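You operate a simulated robot arm through the tools that you are given. There is no shell and no other tool. Be economical: measure what you need, move in short steps, check, and stop when the job is done.

Carry out the task below with a simulated robot arm. There is one attempt and no reset: what you move stays moved.

TASK
Stack the E2 filter element from the top of the gauge bench on top of the E1 filter element.

It is judged by the outcome, as a careful person would: the job done as asked, and still so three seconds after it is handed in. It fails if anything else is knocked over, pushed out of place, dropped, spilled or broken.

THE ROBOT
A 7-joint arm with a two-finger parallel gripper, fixed in place. Base frame: the origin is at the foot of the arm, x ahead of it, y to its left, z up; the work surface is at about z = 0. Lengths are in mm, angles in rad, forces in N, time in s.
With the tool pointing down near the work surface it reaches from about 240 to 620 mm from the base axis. Its first joint turns from -1.152 to 1.152 rad. Payload 2.6 kg.
Tool frame: the origin (TCP) lies between the finger pads and is the grasp point; the fingertips stand 30 mm ahead of it; z points along the fingers, y is the line along which they close. The gripper opens to 94 mm. The fingers are 28 mm wide and 10 mm thick; the gripper's body (50 by 96 mm) begins 55 mm behind the TCP.
Orientation is told as [roll, pitch, yaw] about the base's x, y, z axes, in that order, counted from this pose: with the fingers straight down and closing along the base's y, the tool's x points along the base's -x, its y along +y and its z along -z.

THE INTERFACE
- The arm moves only by the tool send_rows. Its argument "rows" is a list of rows, each an object (a shift or turn left out is 0, a gripper value left out holds the last) with "dp": the shift along the tool's x, y, z in units of 150 mm (1.0 is 150 mm), a list of three; "dr": the turn, a rotation vector about the tool's x, y, z in units of 60 degrees (1.0 is 60 degrees), a list of three; "hand": the opening, from 0 (shut) to 1 (fully open). In form: [{"dp": [x, y, z], "dr": [wx, wy, wz], "hand": hand}, ...]. A call has 1 to 12 rows; each row is the pose to reach, as a shift and turn from the pose commanded when the call began, along the tool's axes at that moment. A call with a number of a shift or a turn outside -1 to 1 is refused whole. A row lasts 0.2 s, in which the tool goes at most 50 mm and 0.15 rad; a call with a longer step from one row to the next is refused whole, and so is a gripper value outside its range. A pose out of reach is approached as far as the arm can. The call stops where the force on the tool passes 40 N (or 10 N more than at its start, if that is more) or the arm is blocked; 0.2 s more then pass. The fingers move at their own pace (about 72 mm/s each) and stop on an object; they squeeze with about 44 N. The grip force told is the motor's: it shows also when the fingers shut on nothing. Time passes only in rows, and 0.2 s behind the last, so rows that repeat a pose let the fingers close. It gives the time, the measured TCP pose, the force on the tool (base axes), the opening and the grip force at its end, in the units of the frame above (readings bear some noise).
- Cameras (640 x 400 px; columns grow to the right, rows downward): "scene" is fixed at [28.4, 423.6, 567]; the picture's right is [-0.85, -0.53, 0.00], its down [-0.28, 0.46, -0.84] and it looks along [0.45, -0.72, -0.54] (base axes); focal length 317 px, centre (320, 200). "wrist" rides on the gripper at [-37, 0, -58] in the tool frame; the picture's right is [0.00, -1.00, 0.00], its down [0.97, 0.00, -0.24] and it looks along [0.24, 0.00, 0.97] (tool axes); focal length 218 px, centre (320, 200).
- camera(camera): a new picture of that camera. No time passes.
- pixel_to_xyz(camera, pixels): for up to 12 pixels [column, row] of the newest picture of that camera ("zoom" is the newest enlarged one), the place [x, y, z] in the base frame of the surface seen there, good to about 2 mm. No time passes.
- inspect(camera, box): a new picture of the part [left, top, right, bottom] of that camera's present view, enlarged. No time passes.
- finish_job(): hands the job in; it is judged then, once.

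Work in short steps. Measure before you move; look again where a grasp or a placing could have gone wrong, and mend it. You have 60 turns and 20 pictures in all, the two below and enlarged ones among them. Open the gripper and draw the arm clear of the work before you hand the job in, unless the task says otherwise; then end with one line.

The tools are called after "Emit:" as name(argument=value, ...) on one line, values as JSON. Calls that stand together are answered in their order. send_rows: Moves the arm, as the interface text tells. Its arguments: {"type":"object","properties":{"rows":{"type":"array","items":{"type":"object","properties":{"dp":{"type":"array","items":{"type":"number"}},"dr":{"type":"array","items":{"type":"number"}},"hand":{"type":"number"}}}}},"required":["rows"]} The other tools are called the same way: camera (camera) takes a picture; pixel_to_xyz (camera, pixels) gives the place of the surface under pixels of a picture; inspect (camera, box) takes an enlarged picture of a part of a camera's view; finish_job () hands the job in.

At the start:

```text
time_s: 0.0
position: [286.5, -210.8, 375.0]
tool_rot: [0.002, 0.0, 0.0]
force: [-0.6, 0.6, -0.1]
finger_gap: 93.8
grip_force: 0.0
```

scene: 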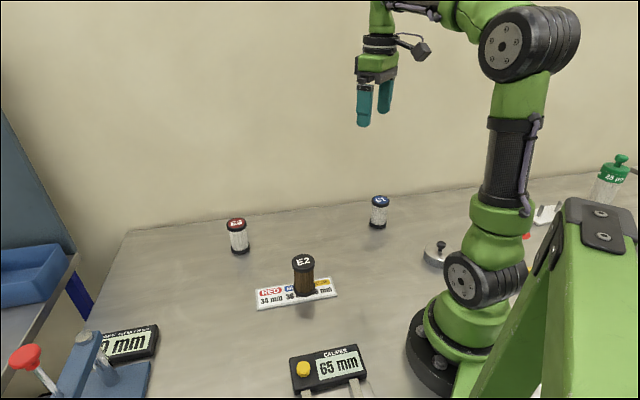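
wrist: 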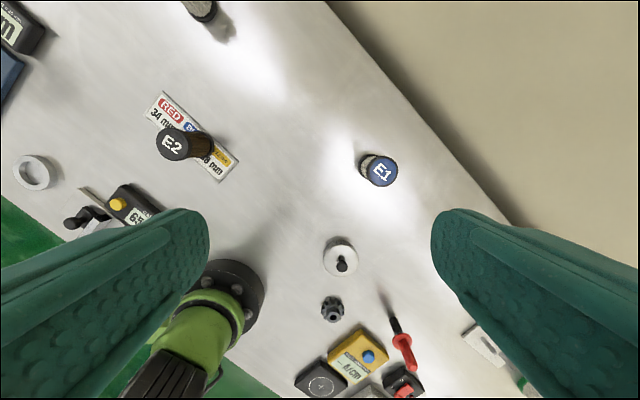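

The scene shows E2 at about (303,275), E1 at (379,212) and E3 at (238,235). I'll enlarge the elements to measure them.

Emit:
inspect(camera="scene", box=[220, 180, 420, 320])

Emit:
pixel_to_xyz(camera="scene", pixels=[[303, 260], [303, 285], [303, 296], [306, 312], [379, 200], [379, 213], [378, 226], [262, 298], [335, 290], [385, 240], [236, 222], [238, 250]])

Emit:
pixel_to_xyz(camera="wrist", pixels=[[172, 144], [158, 144], [186, 144], [172, 130], [172, 158], [382, 171], [368, 171], [396, 171], [382, 158], [382, 184], [205, 150], [365, 160]])

```text
2.86 times, centred on (320, 250) of scene
```

zoom: 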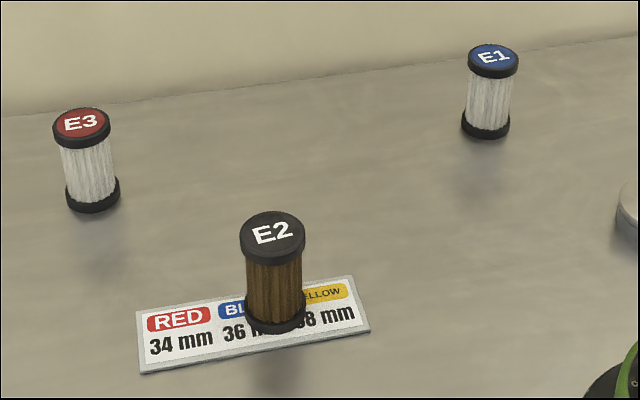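

```text
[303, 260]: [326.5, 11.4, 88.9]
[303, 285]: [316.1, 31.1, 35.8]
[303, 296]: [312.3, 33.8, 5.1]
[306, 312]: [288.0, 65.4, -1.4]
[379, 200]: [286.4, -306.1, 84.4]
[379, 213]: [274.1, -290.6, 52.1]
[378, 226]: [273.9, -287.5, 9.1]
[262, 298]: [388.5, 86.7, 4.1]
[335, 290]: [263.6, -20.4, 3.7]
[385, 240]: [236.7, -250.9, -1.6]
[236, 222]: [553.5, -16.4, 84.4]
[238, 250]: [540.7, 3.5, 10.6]
```

```text
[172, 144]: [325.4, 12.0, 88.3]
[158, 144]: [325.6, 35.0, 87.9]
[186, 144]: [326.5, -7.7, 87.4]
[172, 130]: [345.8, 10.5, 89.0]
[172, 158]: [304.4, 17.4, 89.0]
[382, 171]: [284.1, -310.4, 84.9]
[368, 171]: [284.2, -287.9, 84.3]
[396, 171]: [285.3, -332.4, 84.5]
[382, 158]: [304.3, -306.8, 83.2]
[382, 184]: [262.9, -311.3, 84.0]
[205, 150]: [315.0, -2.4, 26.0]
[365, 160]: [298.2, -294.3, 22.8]
```

E2's top is centred near (325.5, 13) at z 88.5, and its cap is about 45 mm across. E1's top is near (285, -308) at z 84.5. I'll move above E2 in two calls.

Emit:
send_rows(rows=[{"dp": [-0.06, 0.3, 0]}, {"dp": [-0.12, 0.6, 0]}, {"dp": [-0.18, 0.9, 0]}])

Emit:
send_rows(rows=[{"dp": [-0.04, 0.25, 0.15]}, {"dp": [-0.077, 0.5, 0.4]}, {"dp": [-0.077, 0.592, 0.7]}, {"dp": [-0.077, 0.592, 0.95]}, {"dp": [-0.077, 0.592, 0.95]}])

Emit:
camera(camera="wrist")

```text
time_s: 0.8
position: [313.1, -76.3, 374.0]
tool_rot: [-0.001, 0.0, -0.001]
force: [-0.5, -0.3, 0.1]
finger_gap: 94.2
grip_force: 0.0
```

```text
refused: row 2 steps farther than a row can; nothing moved
```

```text
16 pictures are left
```

wrist: 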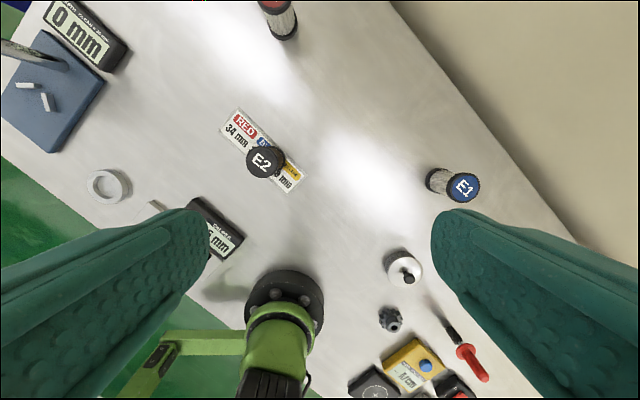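

The second call was refused because a step was too long. I'll go on with smaller steps to above E2.

Emit:
send_rows(rows=[{"dp": [-0.03, 0.25, 0.1]}, {"dp": [-0.077, 0.5, 0.25]}, {"dp": [-0.077, 0.592, 0.5]}, {"dp": [-0.077, 0.592, 0.8]}, {"dp": [-0.077, 0.592, 1.0]}, {"dp": [-0.077, 0.592, 1.0]}])

Emit:
camera(camera="wrist")

```text
time_s: 2.2
position: [324.8, 10.8, 224.0]
tool_rot: [0.001, 0.0, -0.001]
force: [-0.4, 0.3, 0.6]
finger_gap: 93.9
grip_force: 0.0
```

```text
15 pictures are left
```

wrist: 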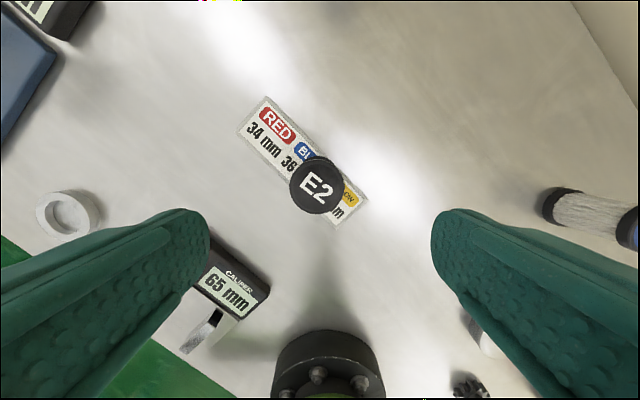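

The E2 cap is now centred near (317,186). I'll measure its edges and the height of the caliper.

Emit:
pixel_to_xyz(camera="wrist", pixels=[[292, 185], [341, 185], [316, 161], [316, 211], [316, 186], [235, 250], [262, 280], [232, 290], [215, 325], [361, 200], [295, 150], [299, 168]])

```text
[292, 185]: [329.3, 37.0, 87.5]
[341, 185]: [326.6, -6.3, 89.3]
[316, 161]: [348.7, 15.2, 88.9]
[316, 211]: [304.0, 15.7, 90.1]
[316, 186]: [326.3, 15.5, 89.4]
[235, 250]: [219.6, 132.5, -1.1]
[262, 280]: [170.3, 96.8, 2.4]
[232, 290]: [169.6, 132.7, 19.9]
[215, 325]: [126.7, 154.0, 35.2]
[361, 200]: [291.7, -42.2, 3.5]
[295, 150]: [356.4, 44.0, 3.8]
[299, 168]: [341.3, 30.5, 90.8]
```

E2 is centred at (326.5, 15.2), its cap is about 47 mm across and nothing stands under the fingers. I'll descend to z≈75 and close on it.

Emit:
send_rows(rows=[{"dp": [-0.011, 0.029, 0.25]}, {"dp": [-0.011, 0.029, 0.5]}, {"dp": [-0.011, 0.029, 0.7]}, {"dp": [-0.011, 0.029, 0.85]}, {"dp": [-0.011, 0.029, 0.95]}, {"dp": [-0.011, 0.029, 0.99]}, {"dp": [-0.011, 0.029, 0.99]}])

Emit:
send_rows(rows=[{"hand": 0.45}, {"hand": 0.3}, {"hand": 0.3}, {"hand": 0.3}])

```text
time_s: 3.8
position: [326.5, 17.3, 75.6]
tool_rot: [0.001, 0.0, 0.002]
force: [0.2, 0.4, 0.4]
finger_gap: 94.1
grip_force: 0.1
```

```text
time_s: 4.8
position: [326.5, 17.3, 75.8]
tool_rot: [0.0, 0.001, 0.0]
force: [0.5, -0.5, 0.2]
finger_gap: 48.5
grip_force: 43.5
```

The fingers closed at 48.5 mm with 43.5 N of grip. I'll lift 40 mm and check.

Emit:
send_rows(rows=[{"dp": [0, 0, -0.05], "hand": 0.3}, {"dp": [0, 0, -0.15]}, {"dp": [0, 0, -0.27]}, {"dp": [0, 0, -0.27]}])

Emit:
inspect(camera="scene", box=[220, 180, 420, 320])

```text
time_s: 5.8
position: [325.9, 17.1, 114.9]
tool_rot: [0.0, 0.0, 0.0]
force: [-0.6, 0.6, -1.1]
finger_gap: 48.5
grip_force: 43.7
```

```text
2.86 times, centred on (320, 250) of scene
```

zoom: 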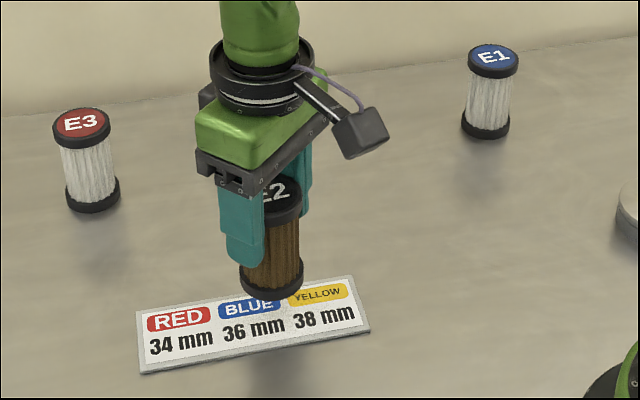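

E2 hangs straight and the card stayed put. While the view is clear I'll measure the edges of E1's top, at about (493,57) in the zoom, and raise E2 meanwhile.

Emit:
pixel_to_xyz(camera="zoom", pixels=[[471, 57], [516, 57], [493, 47], [493, 66], [493, 57], [480, 50], [506, 50], [480, 65], [507, 65], [464, 128], [509, 128], [486, 134]])

Emit:
send_rows(rows=[{"dp": [0, 0, -0.25]}, {"dp": [0, 0, -0.5]}, {"dp": [0, 0, -0.75]}, {"dp": [0, 0, -0.9]}, {"dp": [0, 0, -0.9]}])

Emit:
send_rows(rows=[{"dp": [0.03, -0.2, 0]}, {"dp": [0.06, -0.4, 0]}, {"dp": [0.09, -0.6, 0]}, {"dp": [0.12, -0.8, 0]}, {"dp": [0.14, -1.0, 0]}, {"dp": [0.14, -1.0, 0]}])

Emit:
camera(camera="wrist")

```text
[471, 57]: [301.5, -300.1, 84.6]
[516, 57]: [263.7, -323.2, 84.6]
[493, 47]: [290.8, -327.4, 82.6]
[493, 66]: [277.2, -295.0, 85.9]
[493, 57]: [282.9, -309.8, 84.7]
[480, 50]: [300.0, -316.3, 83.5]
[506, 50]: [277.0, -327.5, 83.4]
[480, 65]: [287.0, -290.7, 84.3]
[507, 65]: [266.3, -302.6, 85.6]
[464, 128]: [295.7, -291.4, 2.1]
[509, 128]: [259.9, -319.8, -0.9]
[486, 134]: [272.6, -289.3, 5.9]
```

```text
time_s: 7.0
position: [325.5, 17.5, 253.2]
tool_rot: [-0.001, 0.0, 0.001]
force: [0.1, 0.1, 0.2]
finger_gap: 48.6
grip_force: 44.2
```

```text
time_s: 8.4
position: [304.3, -132.5, 250.5]
tool_rot: [-0.001, 0.001, 0.0]
force: [-0.7, -0.2, -1.4]
finger_gap: 48.6
grip_force: 44.4
```

```text
13 pictures are left
```

wrist: 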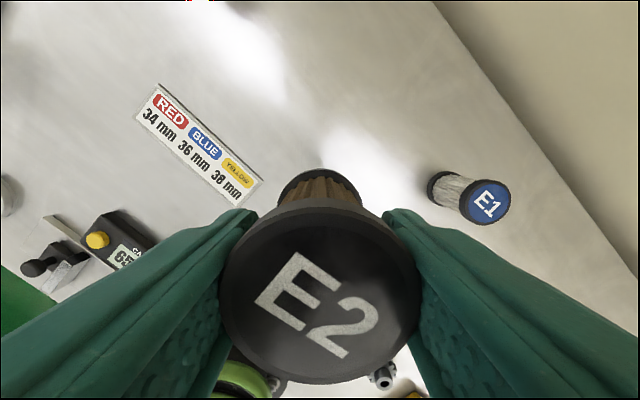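

E1's top shows at about (486,202). I'll measure it from this view as well.

Emit:
pixel_to_xyz(camera="wrist", pixels=[[464, 202], [507, 202], [486, 182], [486, 222], [486, 202], [471, 188], [500, 188], [471, 217], [500, 217]])

Emit:
inspect(camera="wrist", box=[420, 150, 540, 240])

```text
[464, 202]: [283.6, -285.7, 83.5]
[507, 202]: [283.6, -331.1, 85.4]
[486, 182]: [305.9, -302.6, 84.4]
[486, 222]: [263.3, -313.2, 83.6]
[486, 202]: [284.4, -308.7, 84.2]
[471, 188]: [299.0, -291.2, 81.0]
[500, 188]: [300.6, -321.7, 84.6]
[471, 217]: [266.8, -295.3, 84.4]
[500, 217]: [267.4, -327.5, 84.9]
```

```text
4.44 times, centred on (480, 195) of wrist
```

zoom: 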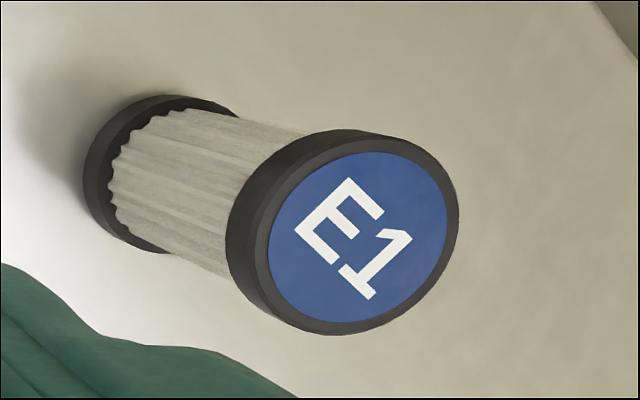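

The label disc spans columns 269–447 and rows 152–322 in the zoom. I'll take points on it that are symmetric about its centre.

Emit:
pixel_to_xyz(camera="zoom", pixels=[[358, 238], [276, 238], [440, 238], [358, 160], [358, 316], [300, 180], [416, 296], [416, 180], [300, 296], [358, 225], [358, 251]])

```text
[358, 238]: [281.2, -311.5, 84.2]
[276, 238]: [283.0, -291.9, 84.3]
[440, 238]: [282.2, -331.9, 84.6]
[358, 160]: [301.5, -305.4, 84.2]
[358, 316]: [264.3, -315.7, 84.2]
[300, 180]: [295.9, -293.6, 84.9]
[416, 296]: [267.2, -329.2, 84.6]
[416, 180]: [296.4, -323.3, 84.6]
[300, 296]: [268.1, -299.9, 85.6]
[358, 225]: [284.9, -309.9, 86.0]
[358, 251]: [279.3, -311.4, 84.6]
```

E1's centre comes out at (282.5, -311.3), top z 84.4. E2's bottom is about 72 mm below the TCP, so the placing height is TCP z≈156. I'll move over E1.

Emit:
send_rows(rows=[{"dp": [0.03, -0.2, 0]}, {"dp": [0.06, -0.4, 0]}, {"dp": [0.09, -0.6, 0]}, {"dp": [0.12, -0.8, 0]}, {"dp": [0.145, -1.0, 0]}, {"dp": [0.145, -1.0, 0]}])

Emit:
send_rows(rows=[{"dp": [0, -0.1, 0.15]}, {"dp": [0, -0.19, 0.3]}, {"dp": [0, -0.19, 0.4]}, {"dp": [0, -0.19, 0.4]}, {"dp": [0, -0.19, 0.4]}])

```text
time_s: 9.8
position: [283.3, -283.7, 251.1]
tool_rot: [-0.001, 0.0, -0.001]
force: [-0.7, -0.4, -0.9]
finger_gap: 48.3
grip_force: 44.0
```

```text
time_s: 11.0
position: [282.8, -311.1, 191.8]
tool_rot: [0.0, 0.0, 0.001]
force: [0.8, -1.1, -0.3]
finger_gap: 48.6
grip_force: 44.0
```

E2 is now about 35 mm above E1. I'll check the alignment in both cameras.

Emit:
inspect(camera="scene", box=[320, 130, 440, 240])

Emit:
camera(camera="wrist")

```text
3.64 times, centred on (380, 185) of scene
```

zoom: 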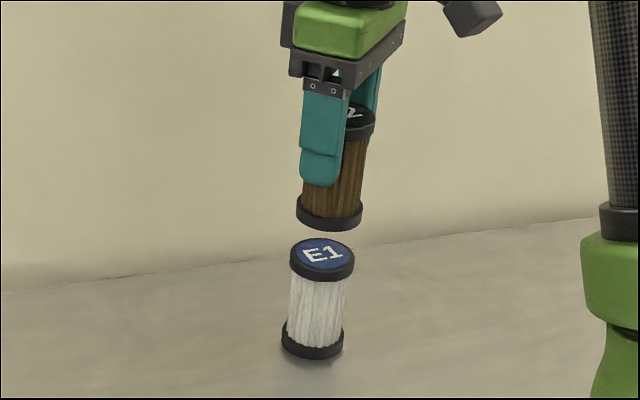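

```text
10 pictures are left
```

wrist: 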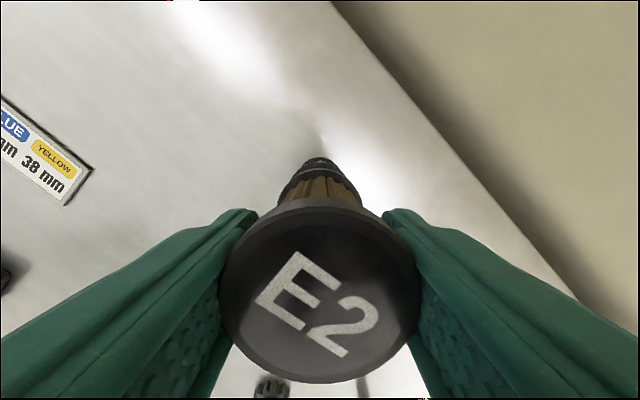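

The axes line up: E2's base is centred on column 329.5, against about 328.5 expected from E1's axis. I'll lower slowly.

Emit:
send_rows(rows=[{"dp": [0, 0, 0.06]}, {"dp": [0, 0, 0.12]}, {"dp": [0, 0, 0.17]}, {"dp": [0, 0, 0.205]}, {"dp": [0, 0, 0.205]}])

Emit:
send_rows(rows=[{"dp": [0, 0, 0.01]}, {"dp": [0, 0, 0.02]}, {"dp": [0, 0, 0.02]}])

```text
time_s: 12.2
position: [283.5, -312.1, 160.8]
tool_rot: [0.0, 0.001, 0.0]
force: [0.1, 0.3, -0.4]
finger_gap: 48.7
grip_force: 43.3
```

```text
time_s: 13.0
position: [283.6, -311.3, 157.3]
tool_rot: [0.0, 0.001, 0.001]
force: [-0.1, -1.0, 0.1]
finger_gap: 48.4
grip_force: 44.5
```

No contact yet at z 157.3, so I'll go on in 1 mm steps.

Emit:
send_rows(rows=[{"dp": [0, 0, 0.007]}, {"dp": [0, 0, 0.007]}])

Emit:
inspect(camera="scene", box=[350, 160, 410, 240])

```text
time_s: 13.6
position: [284.8, -311.2, 157.2]
tool_rot: [0.0, 0.001, -0.001]
force: [-0.7, 1.2, 3.6]
finger_gap: 48.6
grip_force: 43.8
```

```text
5.00 times, centred on (380, 200) of scene
```

zoom: 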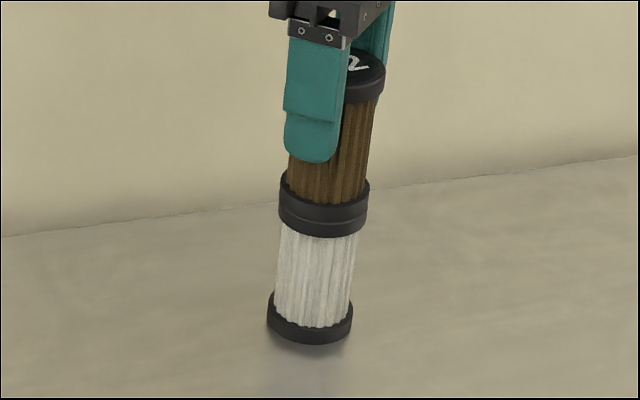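

Contact has begun (3.6 N) and the caps sit flush and aligned. I'll open gently in place.

Emit:
send_rows(rows=[{"hand": 0.54}, {"hand": 0.62}, {"hand": 0.8}, {"hand": 1.0}, {"hand": 1.0}, {"hand": 1.0}])

Emit:
inspect(camera="scene", box=[350, 160, 410, 240])

```text
time_s: 15.0
position: [284.4, -311.2, 156.2]
tool_rot: [0.0, 0.001, -0.001]
force: [-0.1, 0.6, 0.8]
finger_gap: 94.3
grip_force: 0.0
```

```text
5.00 times, centred on (380, 200) of scene
```

zoom: 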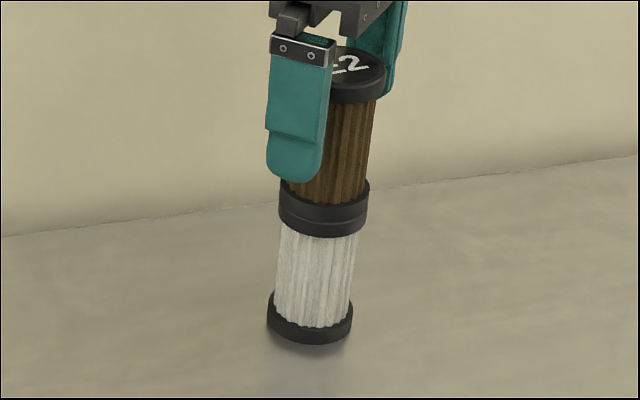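

E2 stands on E1 and the fingers are clear of it. I'll withdraw straight up, then sideways, and check.

Emit:
send_rows(rows=[{"dp": [0, 0, -0.1]}, {"dp": [0, 0, -0.25]}, {"dp": [0, 0, -0.5]}, {"dp": [0, 0, -0.75]}, {"dp": [0, 0, -1.0]}, {"dp": [0, 0, -1.0]}])

Emit:
send_rows(rows=[{"dp": [0, 0.25, 0]}, {"dp": [0, 0.5, 0]}, {"dp": [0, 0.7, 0]}, {"dp": [0, 0.7, 0]}])

Emit:
camera(camera="scene")

Emit:
camera(camera="wrist")

```text
time_s: 16.4
position: [282.4, -311.2, 306.2]
tool_rot: [0.0, 0.0, 0.001]
force: [0.2, -0.2, -0.1]
finger_gap: 94.0
grip_force: 0.1
```

```text
time_s: 17.4
position: [284.6, -205.4, 305.0]
tool_rot: [0.0, 0.0, 0.003]
force: [0.4, 0.0, -0.7]
finger_gap: 94.0
grip_force: 0.1
```

```text
7 pictures are left
```

scene: 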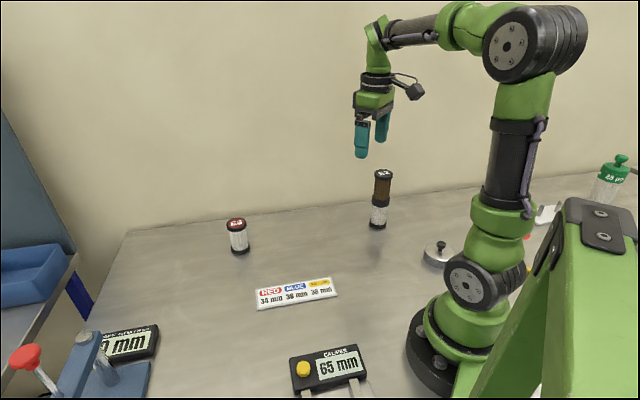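

```text
6 pictures are left
```

wrist: 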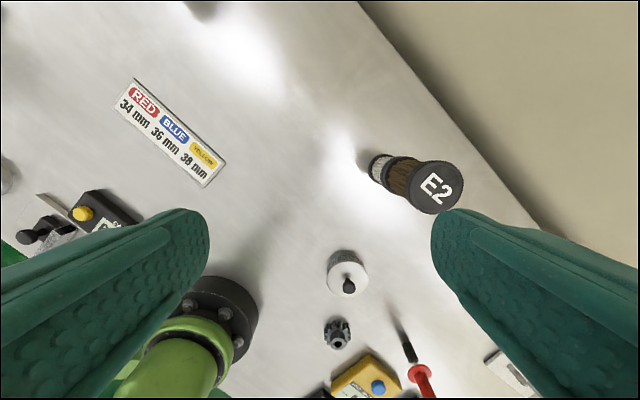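

The stack stands upright and centred at (380,200) in the scene. Everything else is where it was and the arm is clear, so I'm handing it in.

Emit:
finish_job()

```text
The job is handed in.
```

E2 is stacked upright on top of E1, nothing else was moved, and the job is handed in with the gripper open and the arm clear.
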